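You operate a simulated robot arm through the tools that you are given. There is no shell and no other tool.

You run a simulated robot arm. Do the job below in one go: nothing can be reset, and whatever is moved stays where it is left.

Task
Set the winder to 40 mm width and 2.0 mm step, push the red slider down and zero the count.

The check looks at the end state, three seconds after you hand in, the way a careful person would. Anything else that was tipped, shoved, dropped, spilled or broken makes it a failure.

Robot
A 6-joint arm with a three-finger gripper, fixed in place. Base frame: the origin is at the foot of the arm, x ahead of it, y to its left, z up. Units: mm, rad, N and s.
Its first joint turns from -2.897 to 2.897 rad. Payload 4.89 kg.
Tool frame: the origin (TCP) lies between the finger pads and is the grasp point; the fingertips stand 30 mm ahead of it; z points along the fingers, y is the line along which they close. Largest opening 164 mm; the body of the gripper starts 125 mm behind the TCP.
Orientation is that of the tool frame in the base frame, as a unit quaternion [w, x, y, z]. With the fingers straight down and closing along the base's y, the tool's x points along the base's -x, its y along +y and its z along -z.

Tools
- The arm moves only by the tool send_rows. Its argument "series" is a list of rows, each a list of 7 numbers: the turn, a rotation vector about the tool's x, y, z in rad, then the shift along the tool's x, y, z in mm, then the gripper command, from -1 (shut) to 1 (fully open), values between in proportion. In form: [[ax, ay, az, tx, ty, tz, fingers], ...]. A call has 1 to 20 rows; each row is the pose to reach, as a shift and turn from the pose commanded when the call began, along the tool's axes at that moment. Rows are played at 5 a second. More than 50 mm and 0.15 rad between two rows, or a gripper value outside its range, and nothing of the call is played. A pose out of reach is approached as far as the arm can. The call stops where the force on the tool passes 90 N (or 10 N more than at its start, if that is more) or the arm is blocked; 0.2 s more then pass. Each finger travels about 108 mm/s and halts on what it meets, pressing with about 41 N; the grip force reading is that of the motor and also rises with nothing between the fingers. The clock runs only during rows and for 0.2 s after the last one: add rows that repeat a pose to give the fingers time. It gives the time, the measured TCP pose, the force on the tool (base axes), the opening and the grip force at its end, in the units of the frame above (readings bear some noise), with the torque about the TCP (base axes, N m) and any sound that the robot's microphone picked up, and new pictures: "views" is both (left out), scene, wrist or none.
- Cameras (640 x 400 px; columns grow to the right, rows downward): "scene" is fixed at [224.2, -509.7, 1505.8]; the picture's right is [0.64, -0.77, 0.00], its down [-0.34, -0.28, -0.90] and it looks along [0.69, 0.58, -0.44] (base axes); focal length 317 px, centre (320, 200). "wrist" rides on the gripper at [76, -2, -152] in the tool frame; the picture's right is [0.02, 1.00, 0.00], its down [-0.88, 0.02, -0.47] and it looks along [-0.47, 0.01, 0.88] (tool axes); focal length 247 px, centre (320, 200).
- raise_lower(by): slides the trunk up (or, below 0, down) by that many mm; the arm rides with it, the base frame stays. It gives what a move gives, with no picture.
- measure_at(camera, pixels): for up to 12 pixels [column, row] of the newest picture of that camera ("zoom" is the newest enlarged one), the place [x, y, z] in the base frame of the surface seen there, good to about 3 mm, but the place of the scene camera against the robot may be out by one fixed shift of up to 12 mm in any direction. No time passes.
- enlarge(camera, box): a new picture of the part [left, top, right, bottom] of that camera's present view, enlarged. No time passes.
- sign_off(): hands the job in; it is judged then, once.

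Unless the task says otherwise, let go and move clear before handing in.

The tools are called by a JSON object that holds its "op" and its "data". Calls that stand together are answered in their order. send_rows: Moves the arm, as the interface text tells. Its arguments: {"type":"object","properties":{"series":{"type":"array"},"views":{"type":"string","enum":["both","scene","wrist","none"]}},"required":["series"]} The other tools are called the same way: raise_lower (by) slides the trunk up or down; measure_at (camera, pixels) gives the place of the surface under pixels of a picture; enlarge (camera, box) takes an enlarged picture of a part of a camera's view; sign_off () hands the job in.

At the start:

```text
clock: 0.0
position: [696.0, 187.8, 1222.1]
tool_rot: [0.001, 0.0, 1.0, 0.0]
force: [0.6, 0.3, -0.6]
wrist_torque: [-0.02, 0.0, 0.0]
opening: 163.8
grip_force: 0.0
trunk travel left (down, up): [-175.0, 215.0]
```

scene: 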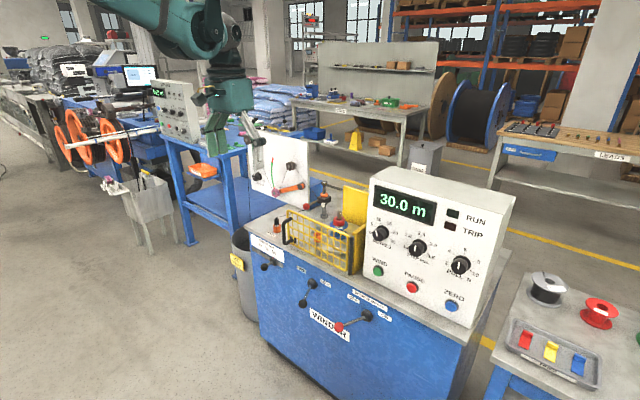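
wrist: 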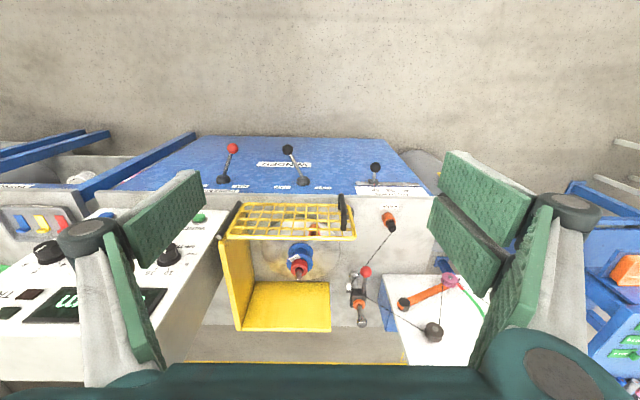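

The scene shows the winder with a control panel (display 30.0 m at 405,205), three dials near (380,232), (417,247) and (460,264), and levers on the front. I'll enlarge these areas to read the labels before moving anything.

{"op": "enlarge", "data": {"camera": "scene", "box": [350, 160, 520, 330]}}

{"op": "enlarge", "data": {"camera": "scene", "box": [240, 230, 420, 350]}}

{"op": "enlarge", "data": {"camera": "scene", "box": [230, 130, 380, 280]}}

{"op": "enlarge", "data": {"camera": "wrist", "box": [200, 120, 440, 350]}}

```text
2.35 times, centred on (435, 245) of scene
```

zoom: 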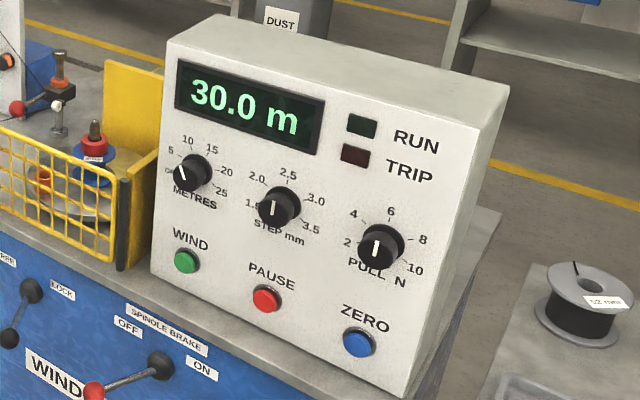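

```text
3.33 times, centred on (330, 290) of scene
```

zoom: 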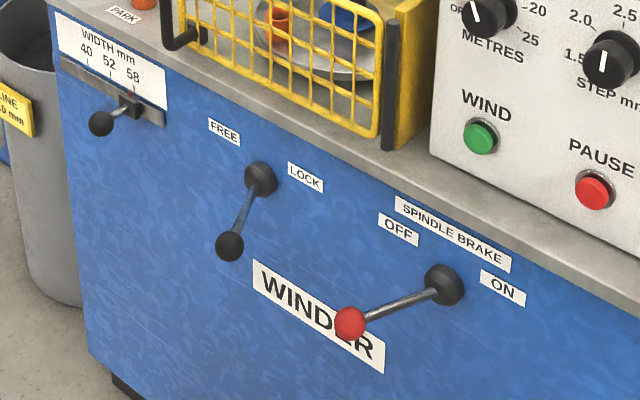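

```text
2.67 times, centred on (305, 205) of scene
```

zoom: 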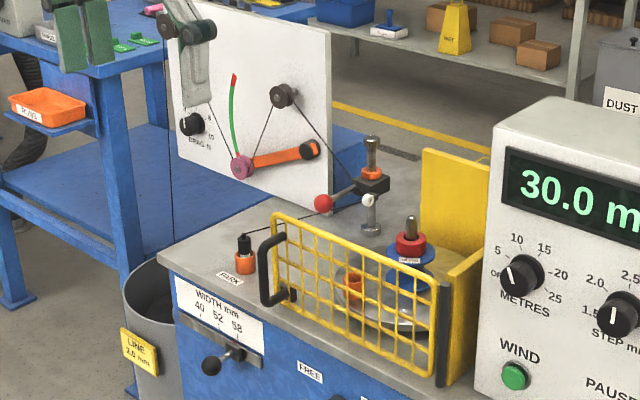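

```text
1.74 times, centred on (320, 235) of wrist
```

zoom: 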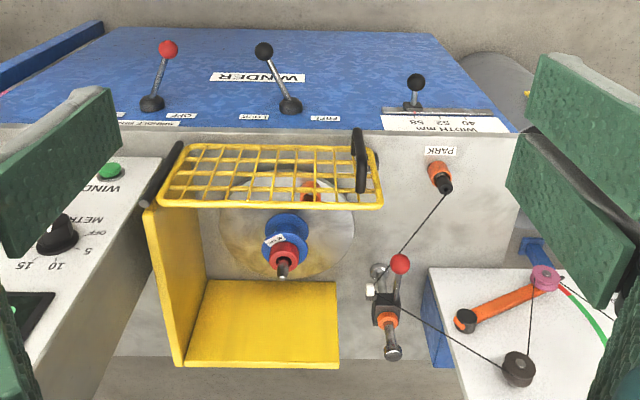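

The panel has dials METRES, STEP mm and PULL N, a ZERO button, and a WIDTH mm slide on the front at about (268,267). "Red slider" is ambiguous, so I'll look closer at the red parts: the collar on the spindle (340,222) and the balls.

{"op": "enlarge", "data": {"camera": "scene", "box": [300, 180, 380, 260]}}

{"op": "enlarge", "data": {"camera": "scene", "box": [240, 230, 300, 280]}}

{"op": "enlarge", "data": {"camera": "scene", "box": [395, 225, 445, 265]}}

{"op": "enlarge", "data": {"camera": "wrist", "box": [260, 220, 350, 290]}}

{"op": "enlarge", "data": {"camera": "wrist", "box": [330, 200, 480, 350]}}

{"op": "enlarge", "data": {"camera": "scene", "box": [480, 260, 620, 400]}}

{"op": "enlarge", "data": {"camera": "scene", "box": [140, 70, 250, 180]}}

{"op": "enlarge", "data": {"camera": "scene", "box": [0, 30, 180, 230]}}

```text
5.00 times, centred on (340, 220) of scene
```

zoom: 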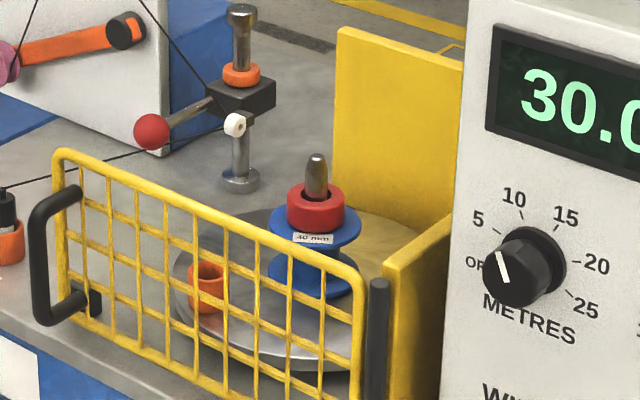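

```text
8.00 times, centred on (270, 255) of scene
```

zoom: 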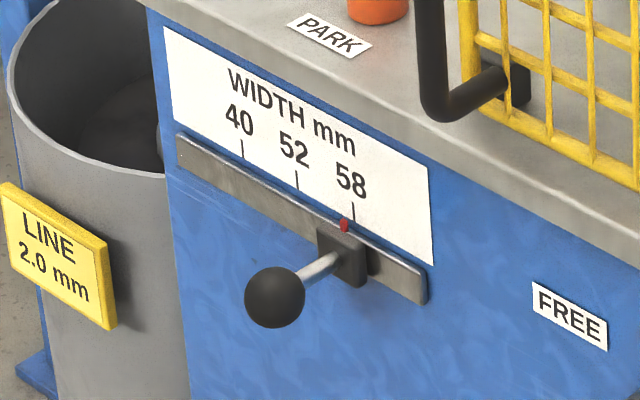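

```text
10.00 times, centred on (420, 245) of scene
```

zoom: 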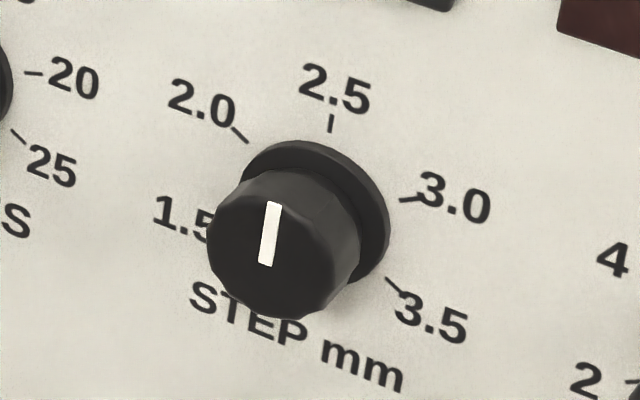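

```text
5.71 times, centred on (305, 255) of wrist
```

zoom: 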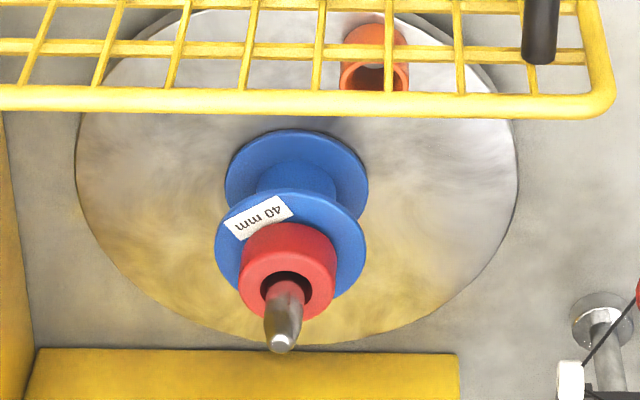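

```text
2.67 times, centred on (405, 275) of wrist
```

zoom: 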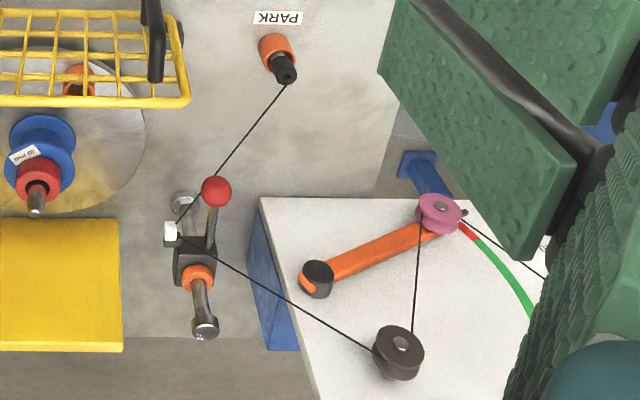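

```text
2.86 times, centred on (550, 330) of scene
```

zoom: 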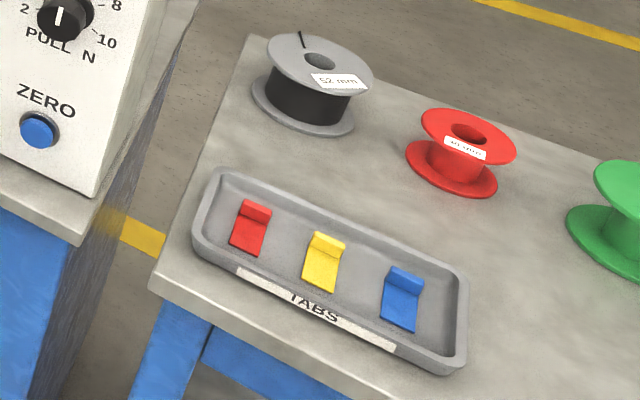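

```text
3.64 times, centred on (195, 125) of scene
```

zoom: 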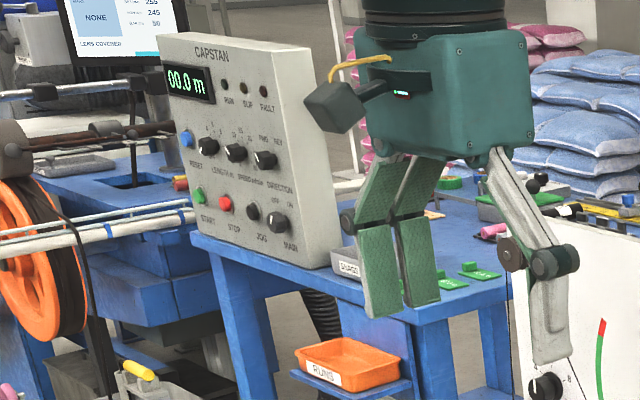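

```text
2.00 times, centred on (90, 130) of scene
```

zoom: 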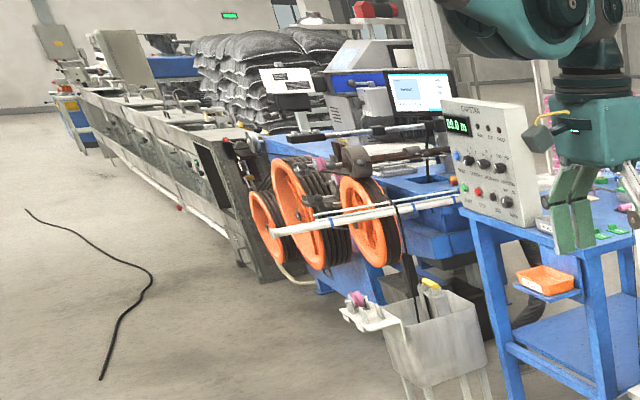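

The spindle carries a blue 40 mm spool with a red collar, and behind it a post carries a black block with a red ball handle. I'll measure the collar, block, dials, width knob and button to see which red part has room to go down.

{"op": "measure_at", "data": {"camera": "scene", "pixels": [[339.5, 213], [339.5, 221], [339.5, 226.5], [325, 212], [347, 198], [351, 185], [346, 216], [278, 265], [381, 233], [416, 247], [460, 264], [452, 306]]}}

{"op": "enlarge", "data": {"camera": "scene", "box": [315, 200, 355, 240]}}

{"op": "enlarge", "data": {"camera": "scene", "box": [310, 175, 350, 215]}}

{"op": "measure_at", "data": {"camera": "wrist", "pixels": [[299, 269], [300, 260], [298, 249], [360, 290], [365, 272], [361, 304], [361, 322], [390, 221], [352, 261], [375, 168], [235, 148], [288, 150]]}}

```text
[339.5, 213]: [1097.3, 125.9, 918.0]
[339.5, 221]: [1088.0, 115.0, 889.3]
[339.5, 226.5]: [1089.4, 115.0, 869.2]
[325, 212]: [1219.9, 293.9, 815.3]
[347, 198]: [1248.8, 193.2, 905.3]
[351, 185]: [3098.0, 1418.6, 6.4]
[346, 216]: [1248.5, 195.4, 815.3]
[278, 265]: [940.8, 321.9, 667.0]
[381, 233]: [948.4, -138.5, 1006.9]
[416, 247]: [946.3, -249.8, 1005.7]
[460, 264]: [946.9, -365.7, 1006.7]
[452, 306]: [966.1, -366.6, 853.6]
```

```text
10.00 times, centred on (335, 220) of scene
```

zoom: 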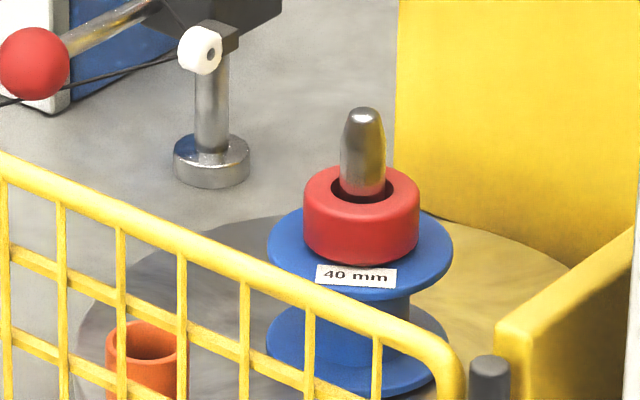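

```text
10.00 times, centred on (330, 195) of scene
```

zoom: 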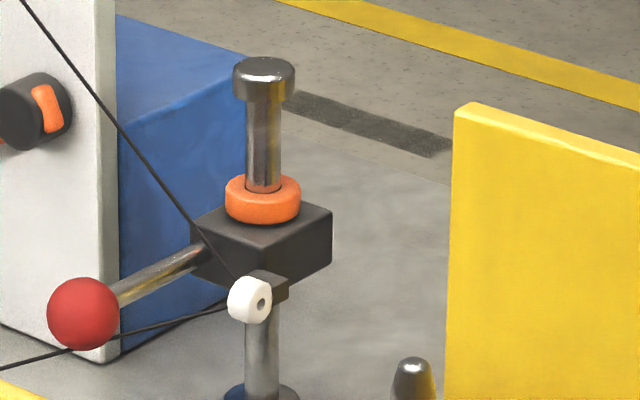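

```text
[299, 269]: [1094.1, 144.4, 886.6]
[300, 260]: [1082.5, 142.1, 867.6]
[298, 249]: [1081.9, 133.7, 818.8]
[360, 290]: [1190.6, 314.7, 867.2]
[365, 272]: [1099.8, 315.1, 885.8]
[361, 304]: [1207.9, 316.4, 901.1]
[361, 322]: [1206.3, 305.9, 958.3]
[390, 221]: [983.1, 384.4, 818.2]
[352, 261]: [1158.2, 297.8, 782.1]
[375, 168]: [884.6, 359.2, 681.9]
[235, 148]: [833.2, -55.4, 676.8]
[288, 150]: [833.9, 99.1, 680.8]
```

The collar looks already seated on the flange, while the black block on the post has free travel below it. I'll check the geometry further and compare the scene and wrist measurements of the ball handles to find the camera shift.

{"op": "measure_at", "data": {"camera": "scene", "pixels": [[264.4, 267.2], [339, 326.9], [303, 303.8], [317, 203.5], [372, 190], [505, 205], [366, 267], [470, 320], [400, 180], [300, 235], [262, 240], [440, 225]]}}

{"op": "measure_at", "data": {"camera": "wrist", "pixels": [[365, 272], [290, 235], [260, 205], [343, 205], [343, 237], [240, 237], [420, 188], [380, 188], [400, 150], [375, 180], [200, 140], [300, 180]]}}

{"op": "enlarge", "data": {"camera": "wrist", "box": [340, 150, 440, 230]}}

```text
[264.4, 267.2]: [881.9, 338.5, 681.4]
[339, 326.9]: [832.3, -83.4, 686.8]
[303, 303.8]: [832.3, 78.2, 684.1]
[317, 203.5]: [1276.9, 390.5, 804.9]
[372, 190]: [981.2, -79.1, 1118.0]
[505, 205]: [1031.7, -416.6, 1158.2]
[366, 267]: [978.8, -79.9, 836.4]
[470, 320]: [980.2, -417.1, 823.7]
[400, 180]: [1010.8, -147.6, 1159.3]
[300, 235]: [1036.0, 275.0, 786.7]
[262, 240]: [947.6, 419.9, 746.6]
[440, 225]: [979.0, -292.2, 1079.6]
```

```text
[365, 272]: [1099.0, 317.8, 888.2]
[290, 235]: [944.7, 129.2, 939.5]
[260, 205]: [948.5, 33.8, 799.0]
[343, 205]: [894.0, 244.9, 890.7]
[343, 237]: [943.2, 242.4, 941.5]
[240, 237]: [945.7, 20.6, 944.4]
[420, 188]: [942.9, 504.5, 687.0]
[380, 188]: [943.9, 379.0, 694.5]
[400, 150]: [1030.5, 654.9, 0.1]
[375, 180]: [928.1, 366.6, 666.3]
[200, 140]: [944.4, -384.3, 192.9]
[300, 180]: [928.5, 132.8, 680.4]
```

```text
5.00 times, centred on (390, 190) of wrist
```

zoom: 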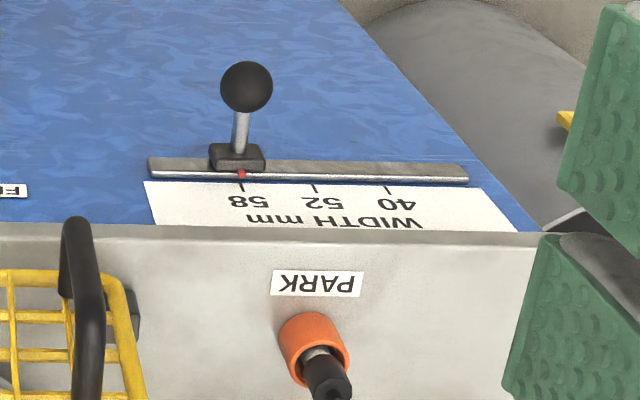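

The wrist camera shows the width slide's red pointer at 58 (zoom column 241), with 52 at column 315 and 40 at column 387, so it has to go toward +y. I'll tilt the tool forward by about 45° in free space to look at the spool, post and panel from a lower angle.

{"op": "send_rows", "data": {"series": [[0, -0.13, 0, 0, 5, 25, 1], [0, -0.26, 0, 0, 10, 50, 1], [0, -0.39, 0, 0, 20, 75, 1], [0, -0.52, 0, 0, 30, 100, 1], [0, -0.65, 0, 0, 40, 125, 1], [0, -0.785, 0, 0, 50, 150, 1], [0, -0.785, 0, 0, 50, 150, 1]]}}

```text
clock: 1.6
position: [695.7, 237.2, 1071.3]
tool_rot: [0.382, 0.0, 0.924, -0.001]
force: [-0.1, -0.4, -0.5]
wrist_torque: [-0.01, 0.03, 0.01]
opening: 164.1
grip_force: 0.1
trunk travel left (down, up): [-175.0, 215.0]
```

scene: 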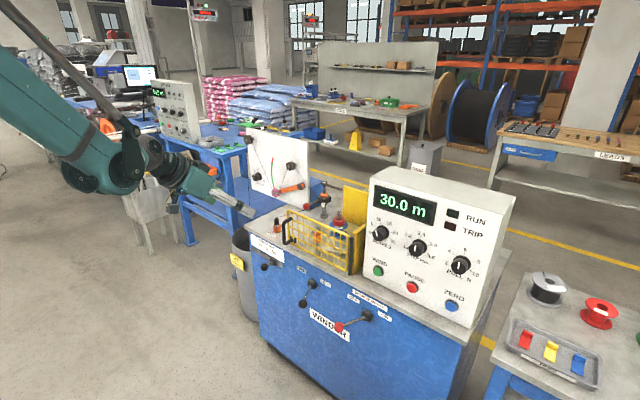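
wrist: 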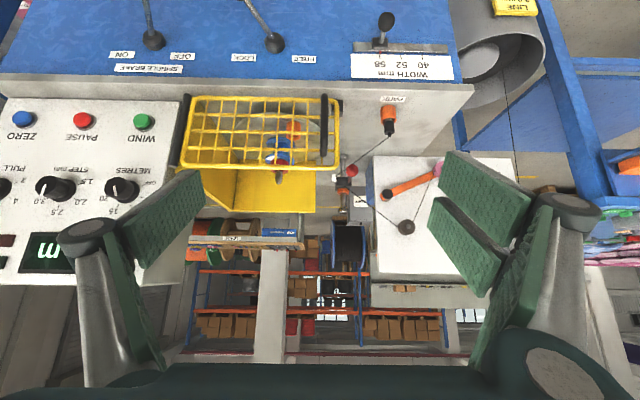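

{"op": "enlarge", "data": {"camera": "wrist", "box": [250, 90, 400, 220]}}

{"op": "enlarge", "data": {"camera": "wrist", "box": [0, 90, 180, 270]}}

{"op": "enlarge", "data": {"camera": "wrist", "box": [320, 150, 380, 210]}}

{"op": "enlarge", "data": {"camera": "wrist", "box": [250, 110, 320, 190]}}

{"op": "measure_at", "data": {"camera": "wrist", "pixels": [[351, 169], [344, 181], [386, 20], [383, 47], [376, 57], [391, 57], [403, 57], [389, 113], [386, 126], [280, 167], [277, 157], [285, 175]]}}

```text
3.08 times, centred on (325, 155) of wrist
```

zoom: 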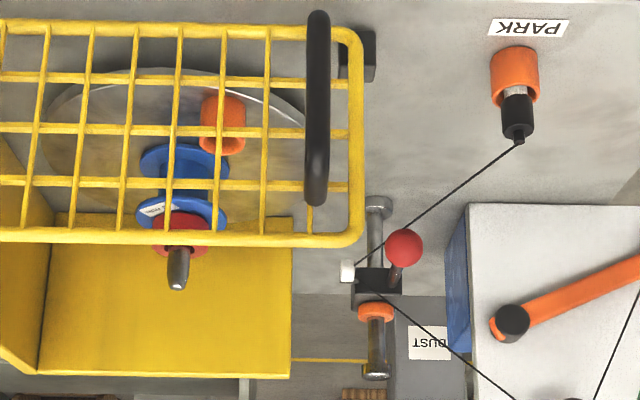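

```text
2.22 times, centred on (90, 180) of wrist
```

zoom: 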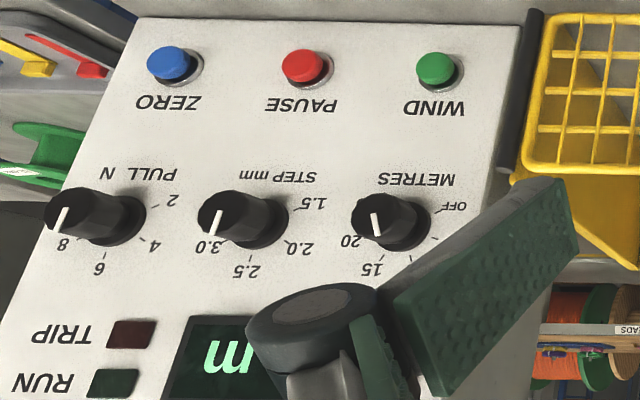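

```text
6.67 times, centred on (350, 180) of wrist
```

zoom: 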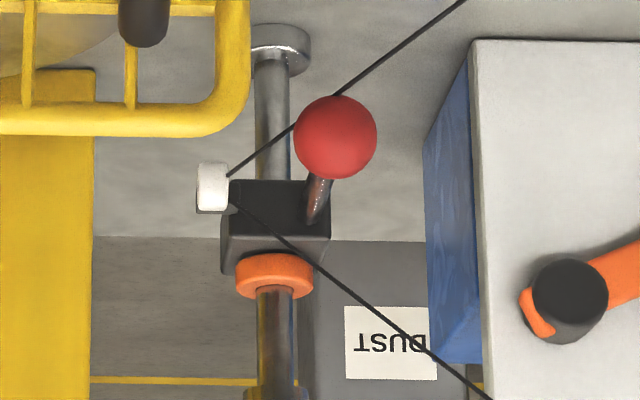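

```text
5.00 times, centred on (285, 150) of wrist
```

zoom: 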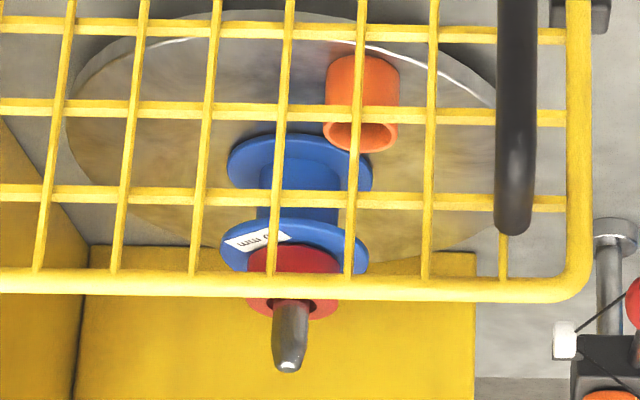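

```text
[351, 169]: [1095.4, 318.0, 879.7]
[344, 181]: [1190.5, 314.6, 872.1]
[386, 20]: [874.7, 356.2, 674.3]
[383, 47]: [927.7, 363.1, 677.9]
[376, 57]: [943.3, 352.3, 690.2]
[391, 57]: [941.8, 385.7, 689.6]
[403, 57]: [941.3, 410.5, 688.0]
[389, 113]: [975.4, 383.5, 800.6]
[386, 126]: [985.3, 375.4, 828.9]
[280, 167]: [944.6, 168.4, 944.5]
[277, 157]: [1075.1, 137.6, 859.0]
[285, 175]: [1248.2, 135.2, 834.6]
```

The line guide block on the post carries a red ball handle (about 1109, 320, 874) and has free travel below it, while the red collar sits on the spool. The width knob's ball is near (887, 361, 665). I'll narrow the fingers and go to a standoff in front of the width knob, keeping the 45° tilt.

{"op": "measure_at", "data": {"camera": "wrist", "pixels": [[480, 40], [380, 170], [515, 170], [380, 280], [407, 227], [437, 170], [500, 10], [325, 125], [340, 120], [344, 140], [300, 205], [343, 208]]}}

{"op": "send_rows", "data": {"series": [[0, 0, 0, 18, 15, 37, 0.5], [0, 0, 0, 36, 30, 74, 0.2], [0, 0, 0, 54, 46, 111, -0.1], [0, 0, 0, 72, 62, 148, -0.15], [0, 0, 0, 92, 77, 185, -0.15], [0, 0, 0, 112, 93, 222, -0.15], [0, 0, 0, 132, 108, 260, -0.15], [0, 0, 0, 152, 124, 302, -0.15], [0, 0, 0, 152, 124, 302, -0.15]]}}

```text
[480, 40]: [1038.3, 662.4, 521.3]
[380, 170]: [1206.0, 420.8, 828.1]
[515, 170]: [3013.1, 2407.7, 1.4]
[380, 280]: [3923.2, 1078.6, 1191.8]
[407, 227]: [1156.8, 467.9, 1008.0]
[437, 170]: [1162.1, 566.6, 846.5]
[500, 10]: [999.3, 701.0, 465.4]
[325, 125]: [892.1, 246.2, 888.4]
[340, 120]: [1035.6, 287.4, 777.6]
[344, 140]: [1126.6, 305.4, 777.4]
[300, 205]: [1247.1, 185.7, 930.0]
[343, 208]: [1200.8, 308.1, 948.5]
```

```text
clock: 3.6
position: [814.1, 368.0, 761.9]
tool_rot: [0.381, 0.0, 0.924, 0.0]
force: [0.3, 0.9, 0.2]
wrist_torque: [0.01, -0.01, -0.02]
opening: 69.8
grip_force: 0.0
out of reach, approached as far as the arm can: row 7, 8, 9
trunk travel left (down, up): [-175.0, 215.0]
```

scene: 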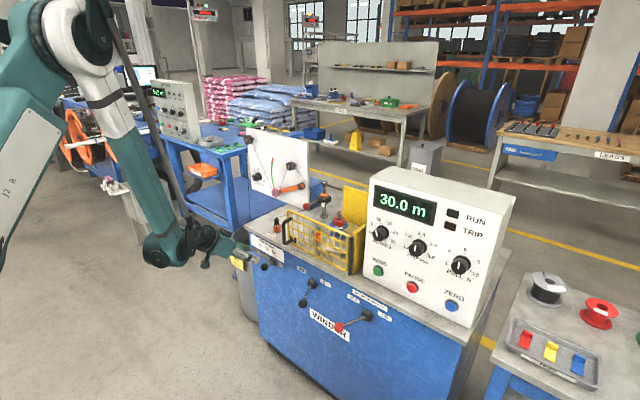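
wrist: 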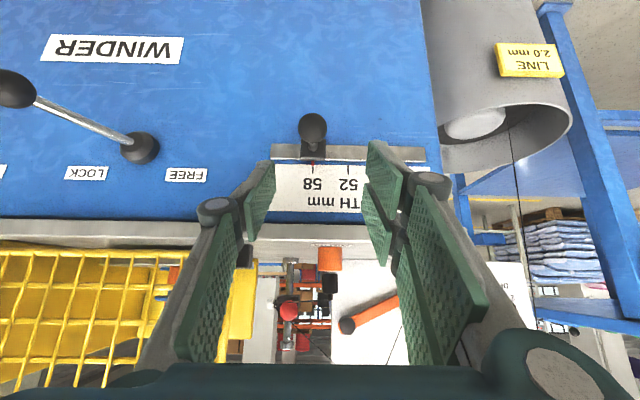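

The arm stopped short at (814, 368, 762), since the pose was too low for the current trunk height. The ball at (312,128) is ahead of the fingertips, so I'll lower the trunk 90 mm, which keeps the tips in front of the ball (x about 844 against 872).

{"op": "raise_lower", "data": {"by": -90}}

```text
clock: 4.8
position: [813.6, 368.0, 673.0]
tool_rot: [0.381, 0.001, 0.925, -0.001]
force: [-0.5, -0.5, -0.1]
wrist_torque: [0.0, 0.02, 0.01]
opening: 70.0
grip_force: 0.0
trunk travel left (down, up): [-85.0, 305.0]
```

The trunk lowered cleanly and the TCP is at (814, 368, 673). I'll make a small shift in y to line up with the ball and take a fresh picture.

{"op": "send_rows", "data": {"series": [[0, 0, 0, 0, -3, 0, -0.15], [0, 0, 0, 0, -3, 0, -0.15]]}}

```text
clock: 5.5
position: [812.9, 364.9, 673.3]
tool_rot: [0.38, 0.0, 0.925, -0.001]
force: [-0.4, -0.3, -0.3]
wrist_torque: [0.02, 0.03, 0.01]
opening: 69.7
grip_force: 0.1
trunk travel left (down, up): [-85.0, 305.0]
```

scene: 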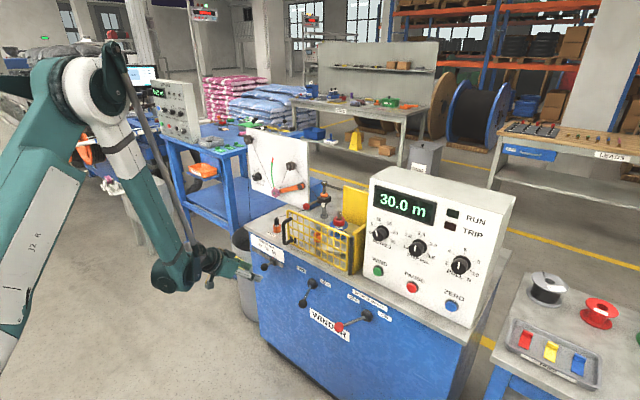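
wrist: 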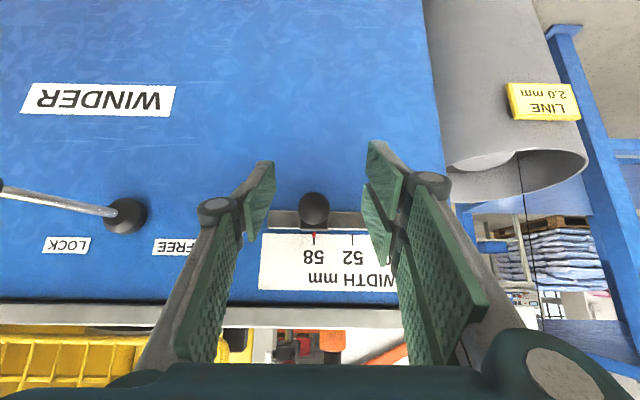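

{"op": "measure_at", "data": {"camera": "wrist", "pixels": [[314, 207], [305, 205], [323, 205], [313, 236], [313, 241], [352, 240], [285, 215], [350, 215], [330, 222]]}}

{"op": "enlarge", "data": {"camera": "wrist", "box": [260, 180, 400, 280]}}

```text
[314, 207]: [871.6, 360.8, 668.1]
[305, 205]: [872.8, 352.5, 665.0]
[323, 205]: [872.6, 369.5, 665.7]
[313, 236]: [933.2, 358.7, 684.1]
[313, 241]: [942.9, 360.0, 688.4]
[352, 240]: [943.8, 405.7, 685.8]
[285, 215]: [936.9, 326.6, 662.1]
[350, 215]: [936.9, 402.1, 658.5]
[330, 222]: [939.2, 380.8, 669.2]
```

```text
4.00 times, centred on (330, 230) of wrist
```

zoom: 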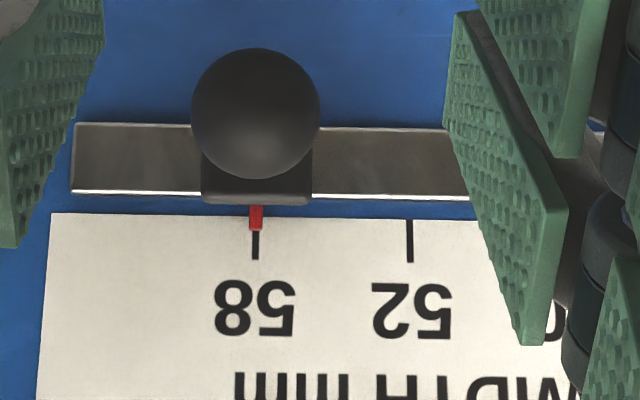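

The pointer is exactly on 58 at y≈360, with 52 at y≈405, so 40 is near y≈449. Before moving that far I'll check how near the bin is.

{"op": "measure_at", "data": {"camera": "wrist", "pixels": [[460, 165], [480, 160], [450, 120], [440, 60], [500, 190], [540, 100], [520, 112], [570, 150]]}}

{"op": "send_rows", "data": {"series": [[0, 0, 0, -15, -4, 19, -0.15], [0, 0, 0, -30, -4, 38, -0.15], [0, 0, 0, -43.8, -4, 56.6, -0.15], [0, 0, 0, -43.8, -4, 56.6, -0.15]]}}

```text
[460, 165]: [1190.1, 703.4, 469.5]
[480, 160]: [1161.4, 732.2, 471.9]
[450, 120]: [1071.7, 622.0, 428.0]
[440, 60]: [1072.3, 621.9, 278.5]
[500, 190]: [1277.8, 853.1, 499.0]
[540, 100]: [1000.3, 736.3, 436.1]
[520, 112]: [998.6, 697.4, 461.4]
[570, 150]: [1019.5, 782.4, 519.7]
```

```text
clock: 6.5
position: [884.9, 361.2, 663.0]
tool_rot: [0.381, 0.001, 0.925, -0.001]
force: [-0.7, 0.7, 1.4]
wrist_torque: [0.02, 0.02, 0.02]
opening: 69.8
grip_force: 0.2
trunk travel left (down, up): [-85.0, 305.0]
```

scene: 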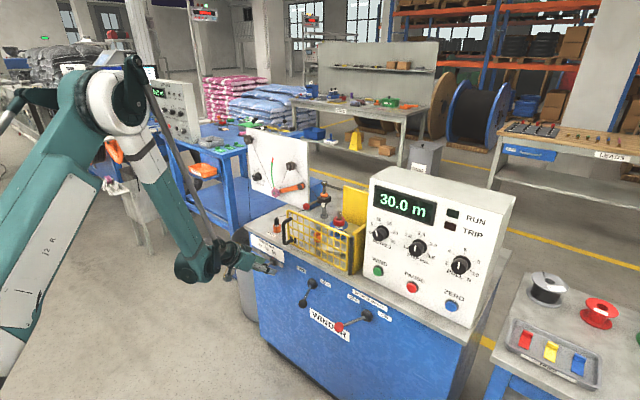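
wrist: 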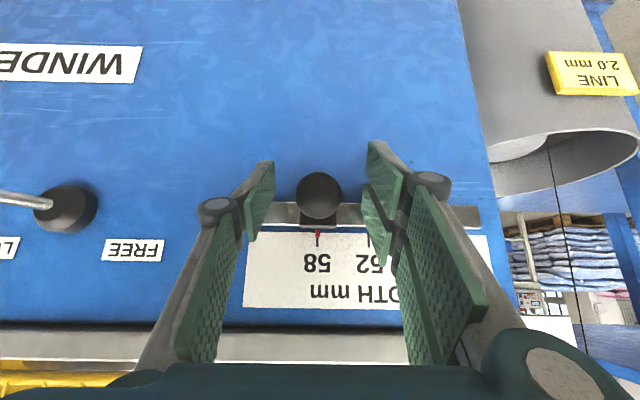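

The ball (319,195) is centred between the fingers, and the bin is well clear. I'll close on the ball.

{"op": "send_rows", "data": {"series": [[0, 0, 0, 0, 0, 0, -0.5], [0, 0, 0, 0, 0, 0, -0.8], [0, 0, 0, 0, 0, 0, -0.8]], "views": "wrist"}}

```text
clock: 7.2
position: [884.4, 360.7, 663.7]
tool_rot: [0.382, 0.001, 0.924, -0.001]
force: [2.1, -0.1, -0.7]
wrist_torque: [-0.07, -0.11, 1.12]
opening: 29.6
grip_force: 44.9
trunk travel left (down, up): [-85.0, 305.0]
```

wrist: 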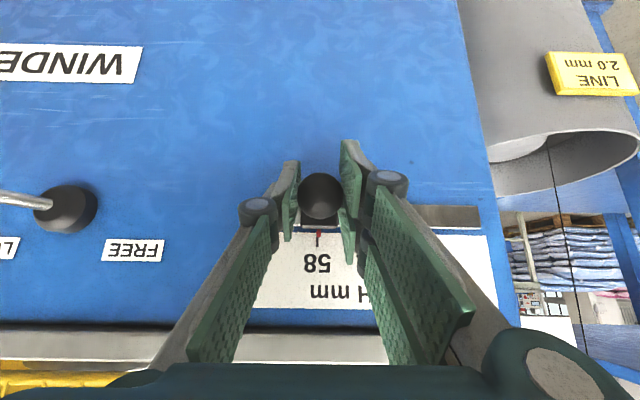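

The ball is held at 29.6 mm. I'll slide it toward +y by 80 mm first, then check the pointer.

{"op": "send_rows", "data": {"series": [[0, 0, 0, 0, 10, 0, -0.8], [0, 0, 0, 0, 20, 0, -0.8], [0, 0, 0, 0, 30, 0, -0.8], [0, 0, 0, 0, 40, 0, -0.8], [0, 0, 0, 0, 50, 0, -0.8], [0, 0, 0, 0, 60, 0, -0.8], [0, 0, 0, 0, 70, 0, -0.8], [0, 0, 0, 0, 80, 0, -0.8], [0, 0, 0, 0, 80, 0, -0.8]]}}

```text
clock: 9.2
position: [884.7, 440.8, 663.3]
tool_rot: [0.38, 0.0, 0.925, -0.001]
force: [5.9, 0.2, -8.8]
wrist_torque: [-0.11, 0.66, 0.66]
opening: 29.6
grip_force: 44.9
trunk travel left (down, up): [-85.0, 305.0]
```

scene: 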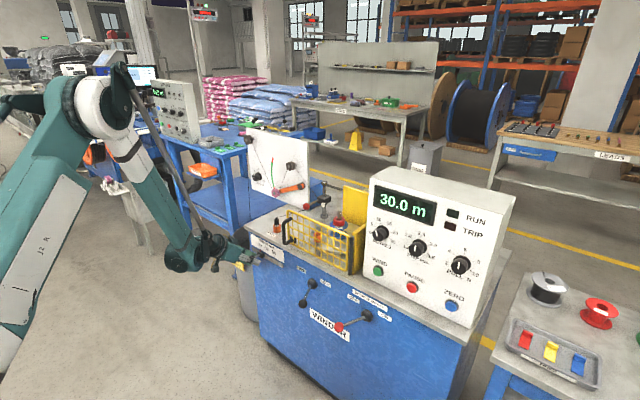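
wrist: 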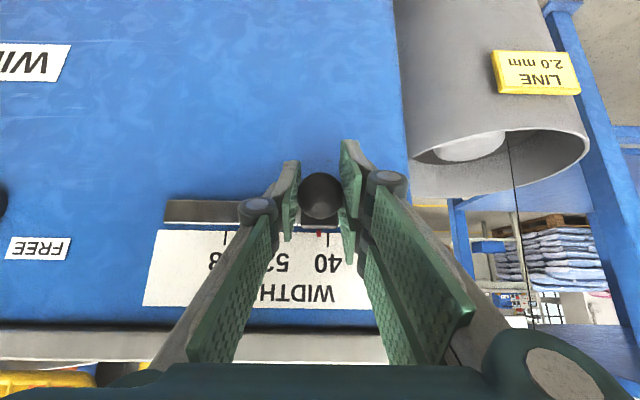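

{"op": "enlarge", "data": {"camera": "wrist", "box": [295, 210, 345, 260]}}

{"op": "measure_at", "data": {"camera": "wrist", "pixels": [[319, 234], [328, 239], [330, 265]]}}

```text
8.00 times, centred on (320, 235) of wrist
```

zoom: 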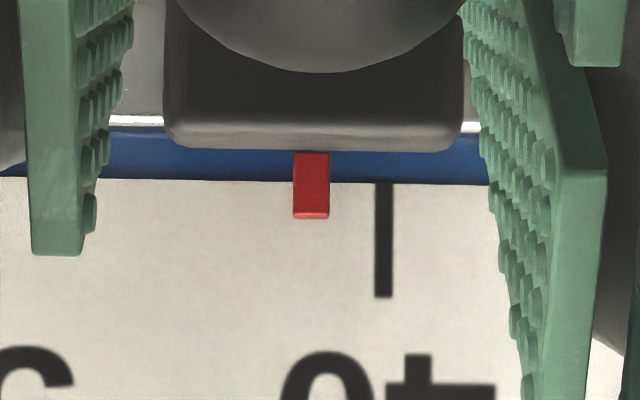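

```text
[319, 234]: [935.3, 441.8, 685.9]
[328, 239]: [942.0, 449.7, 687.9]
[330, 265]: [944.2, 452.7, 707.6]
```

The red pointer (zoom column 311) is about 9 px short of the 40 tick (zoom column 384), which is about 8 mm. I'll move another 8.2 mm.

{"op": "send_rows", "data": {"series": [[0, 0, 0, 0, 4, 0, -0.8], [0, 0, 0, 0, 8.2, 0, -0.8], [0, 0, 0, 0, 8.2, 0, -0.8]], "views": "wrist"}}

{"op": "enlarge", "data": {"camera": "wrist", "box": [295, 210, 345, 260]}}

```text
clock: 10.1
position: [884.9, 448.4, 663.9]
tool_rot: [0.381, 0.001, 0.925, -0.001]
force: [13.1, 0.0, -5.8]
wrist_torque: [-0.02, 0.06, 0.62]
opening: 29.3
grip_force: 44.9
trunk travel left (down, up): [-85.0, 305.0]
```

wrist: 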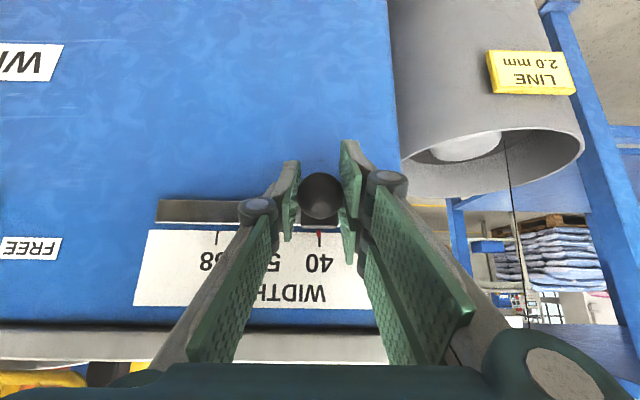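

```text
8.00 times, centred on (320, 235) of wrist
```

zoom: 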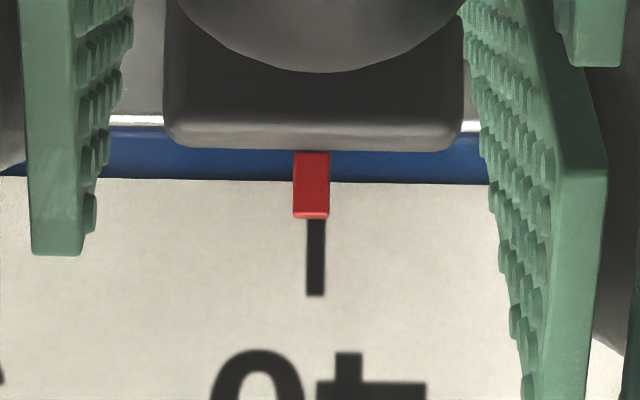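

The pointer (311) is within about 0.5 mm of the 40 tick (315). I'll nudge 0.5 mm, open, and back straight out.

{"op": "send_rows", "data": {"series": [[0, 0, 0, 0, 0.5, 0, -0.8], [0, 0, 0, 0, 0.5, 0, -0.8], [0, 0, 0, 0, 0.5, 0, -0.55], [0, 0, 0, 0, 0.5, 0, -0.3], [0, 0, 0, 0, 0.5, 0, -0.15], [0, 0, 0, 0, 0.5, 0, -0.15], [0, 0, 0, 20, 0.5, -20, -0.15], [0, 0, 0, 43, 0.5, -50, -0.15], [0, 0, 0, 30, 0.5, -80, -0.15]]}}

{"op": "enlarge", "data": {"camera": "wrist", "box": [270, 170, 380, 280]}}

```text
clock: 12.1
position: [807.3, 450.7, 698.6]
tool_rot: [0.38, 0.0, 0.925, -0.001]
force: [1.5, 1.2, -0.6]
wrist_torque: [-0.03, 0.0, -0.07]
opening: 69.3
grip_force: 0.0
trunk travel left (down, up): [-85.0, 305.0]
```

scene: 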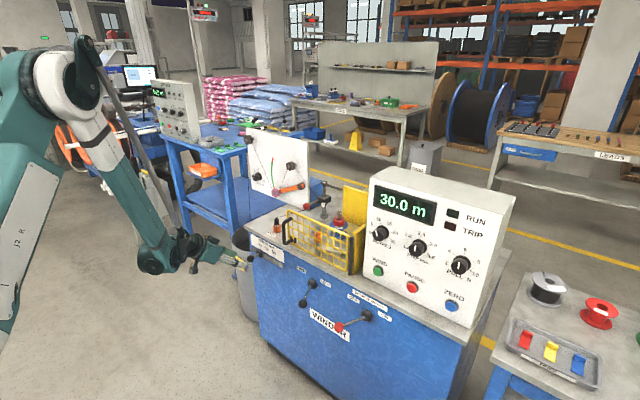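
wrist: 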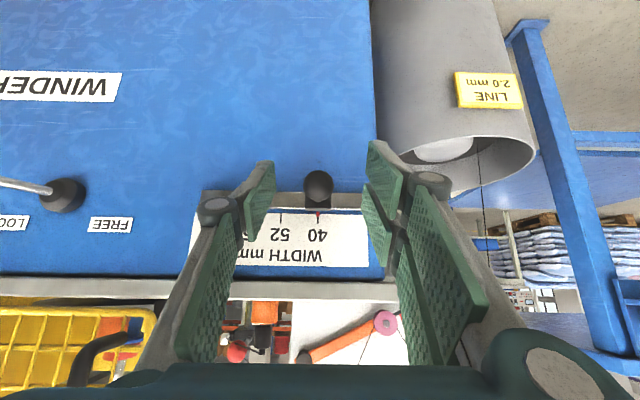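

```text
3.64 times, centred on (325, 225) of wrist
```

zoom: 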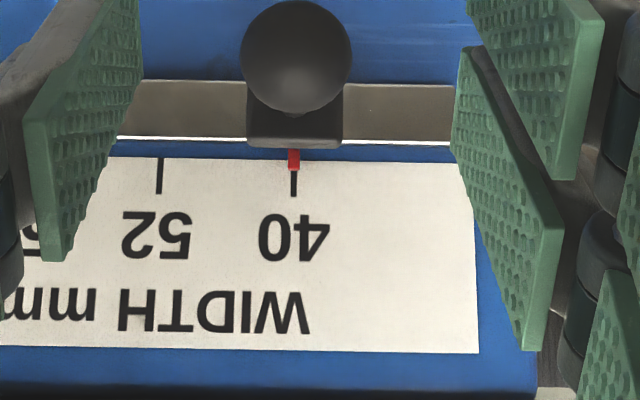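

Width now reads 40 with the pointer on the tick. Next I'll raise the trunk and move up for a close look at the red ball guide and the collar.

{"op": "raise_lower", "data": {"by": 150}}

```text
clock: 13.8
position: [806.7, 450.7, 849.7]
tool_rot: [0.381, 0.0, 0.925, 0.0]
force: [0.4, -0.3, 0.4]
wrist_torque: [0.04, 0.0, 0.02]
opening: 69.6
grip_force: 0.0
trunk travel left (down, up): [-235.0, 155.0]
```

{"op": "send_rows", "data": {"series": [[0, 0, 0, -35, -5, -35, -0.15], [0, 0, 0, -65, -30, -50, -0.15], [0, 0, 0, -95, -60, -60, -0.15], [0, 0, 0, -125, -90, -70, -0.15], [0, 0, 0, -155, -120, -80, -0.15], [0, 0, 0, -185, -150, -90, -0.15], [0, 0, 0, -210, -175, -97, -0.15], [0, 0, 0, -228, -200, -97, -0.15], [0, 0, 0, -228, -200, -97, -0.15]]}}

{"op": "enlarge", "data": {"camera": "wrist", "box": [120, 60, 480, 320]}}

```text
clock: 15.8
position: [899.6, 250.7, 1078.9]
tool_rot: [0.381, 0.0, 0.925, -0.001]
force: [0.2, -1.1, -0.2]
wrist_torque: [0.02, 0.01, 0.04]
opening: 69.6
grip_force: 0.1
trunk travel left (down, up): [-235.0, 155.0]
```

scene: 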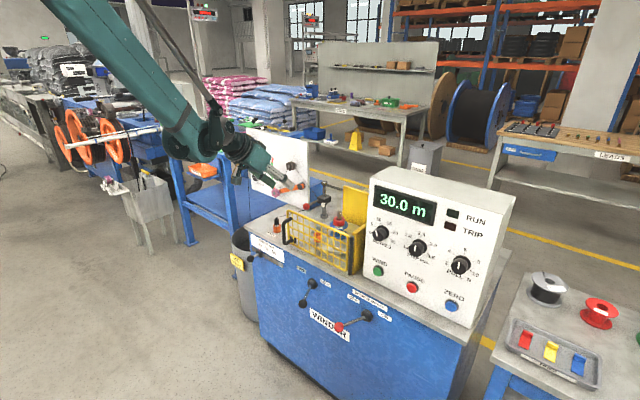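
wrist: 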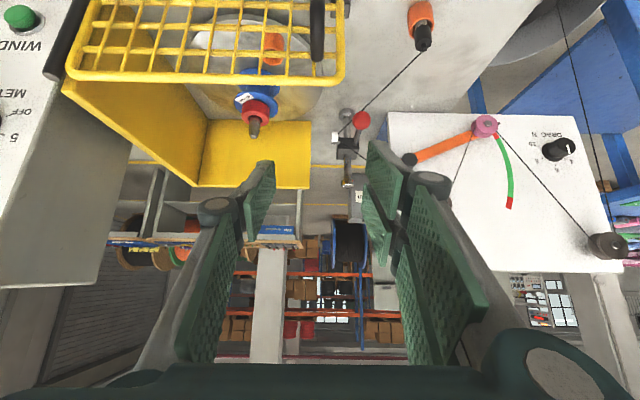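

```text
1.54 times, centred on (300, 190) of wrist
```

zoom: 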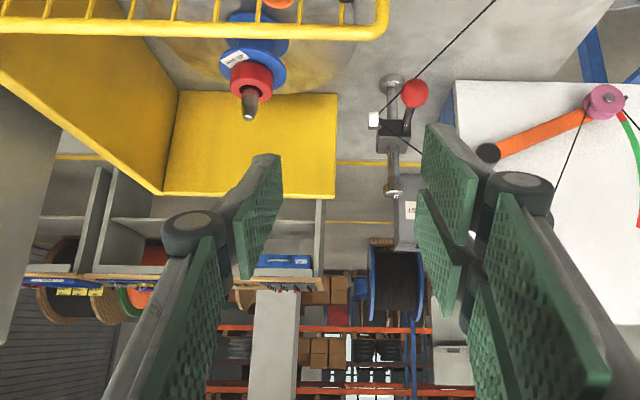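

{"op": "enlarge", "data": {"camera": "wrist", "box": [320, 90, 390, 190]}}

{"op": "enlarge", "data": {"camera": "wrist", "box": [220, 60, 300, 140]}}

{"op": "enlarge", "data": {"camera": "scene", "box": [290, 180, 360, 240]}}

{"op": "measure_at", "data": {"camera": "wrist", "pixels": [[361, 120], [346, 139], [347, 147], [336, 137], [346, 112], [347, 182], [256, 112], [260, 97], [253, 133], [415, 70], [370, 95], [421, 10]]}}

```text
4.00 times, centred on (355, 140) of wrist
```

zoom: 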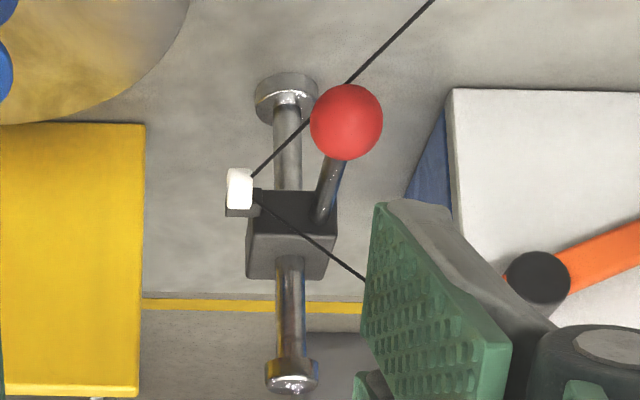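

```text
5.00 times, centred on (260, 100) of wrist
```

zoom: 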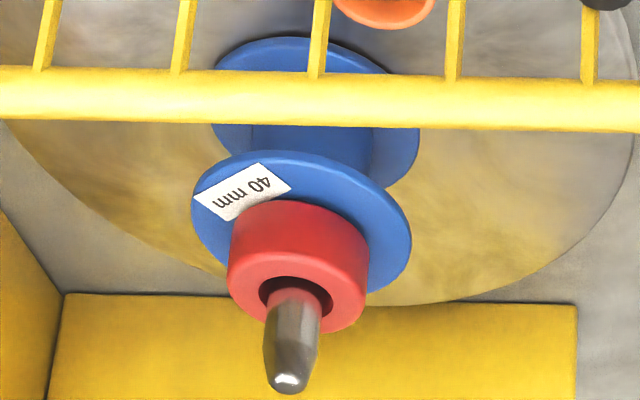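

```text
6.67 times, centred on (325, 210) of scene
```

zoom: 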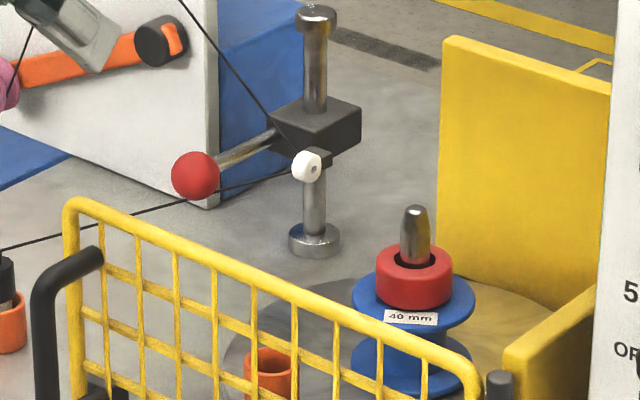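

```text
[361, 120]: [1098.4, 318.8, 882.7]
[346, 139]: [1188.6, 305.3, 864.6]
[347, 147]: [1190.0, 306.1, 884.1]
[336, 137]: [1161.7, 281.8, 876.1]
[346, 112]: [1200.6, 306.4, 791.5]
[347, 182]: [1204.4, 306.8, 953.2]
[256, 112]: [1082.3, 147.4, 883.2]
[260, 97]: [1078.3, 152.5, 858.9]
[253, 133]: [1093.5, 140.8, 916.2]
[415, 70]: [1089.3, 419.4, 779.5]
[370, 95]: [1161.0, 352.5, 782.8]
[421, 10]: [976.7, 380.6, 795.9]
```

Since the width changed, the orange ring that sat on top of the block has moved into it. So the red-ball block is the traverse slider on the post, and the width setting moves its stop. I'll close the fingers and move to above the red ball (centre about 1110, 321, 874).

{"op": "send_rows", "data": {"series": [[0, 0, 0, -11, 12, 34, -0.6], [0, 0, 0, -22, 24, 68, -1], [0, 0, 0, -33, 36, 102, -1], [0, 0, 0, -44, 48, 136, -1], [0, 0, 0, -55, 60, 170, -1], [0, 0, 0, -64, 70, 204, -1], [0, 0, 0, -64, 70, 204, -1]]}}

{"op": "enlarge", "data": {"camera": "scene", "box": [250, 130, 370, 250]}}

```text
clock: 17.4
position: [1090.4, 321.2, 978.7]
tool_rot: [0.381, 0.0, 0.924, 0.0]
force: [0.1, 0.2, -0.2]
wrist_torque: [-0.02, -0.03, 0.0]
opening: 0.0
grip_force: 41.0
trunk travel left (down, up): [-235.0, 155.0]
```

scene: 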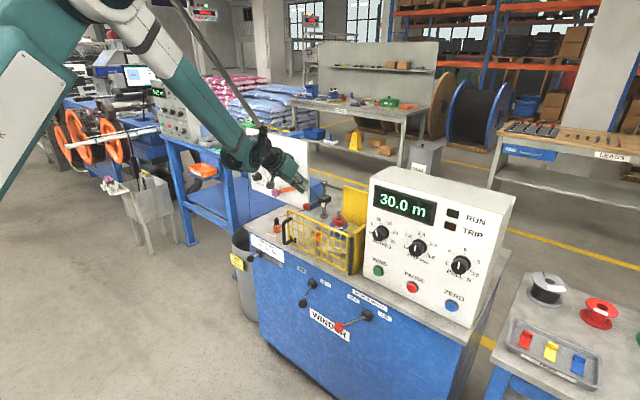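
wrist: 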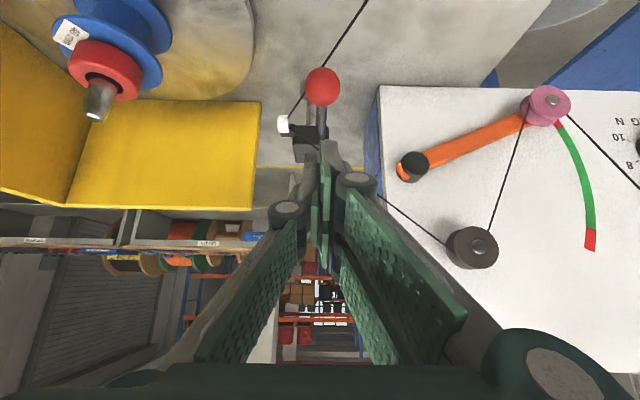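

```text
3.33 times, centred on (310, 190) of scene
```

zoom: 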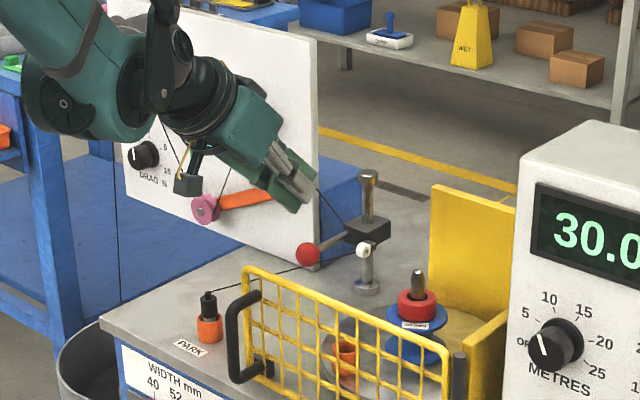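

The tip is above the ball with the line clear behind it. I'll re-measure the ball from this close view at (322,87).

{"op": "measure_at", "data": {"camera": "wrist", "pixels": [[322, 87], [308, 85], [337, 87], [322, 72], [322, 102], [306, 135], [284, 124], [300, 108], [330, 60], [300, 95], [323, 115], [292, 108]]}}

{"op": "enlarge", "data": {"camera": "wrist", "box": [260, 50, 380, 170]}}

```text
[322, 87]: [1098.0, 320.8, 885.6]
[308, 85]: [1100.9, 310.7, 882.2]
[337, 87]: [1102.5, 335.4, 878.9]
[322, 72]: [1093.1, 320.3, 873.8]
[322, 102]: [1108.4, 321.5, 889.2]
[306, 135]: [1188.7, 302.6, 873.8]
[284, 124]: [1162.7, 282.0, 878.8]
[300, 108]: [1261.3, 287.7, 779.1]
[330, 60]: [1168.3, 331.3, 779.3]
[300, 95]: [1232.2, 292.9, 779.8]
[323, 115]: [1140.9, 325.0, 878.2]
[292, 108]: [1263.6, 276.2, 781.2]
```

```text
3.33 times, centred on (320, 110) of wrist
```

zoom: 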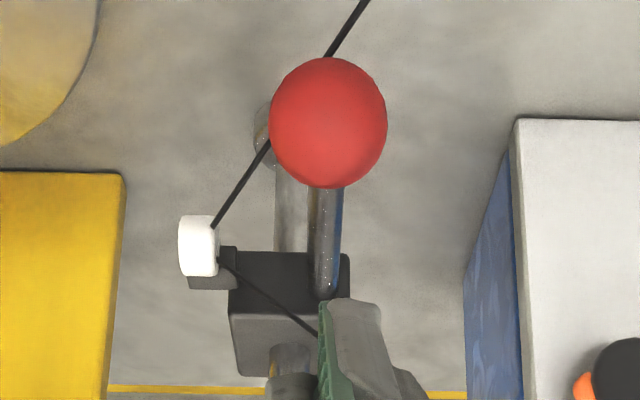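

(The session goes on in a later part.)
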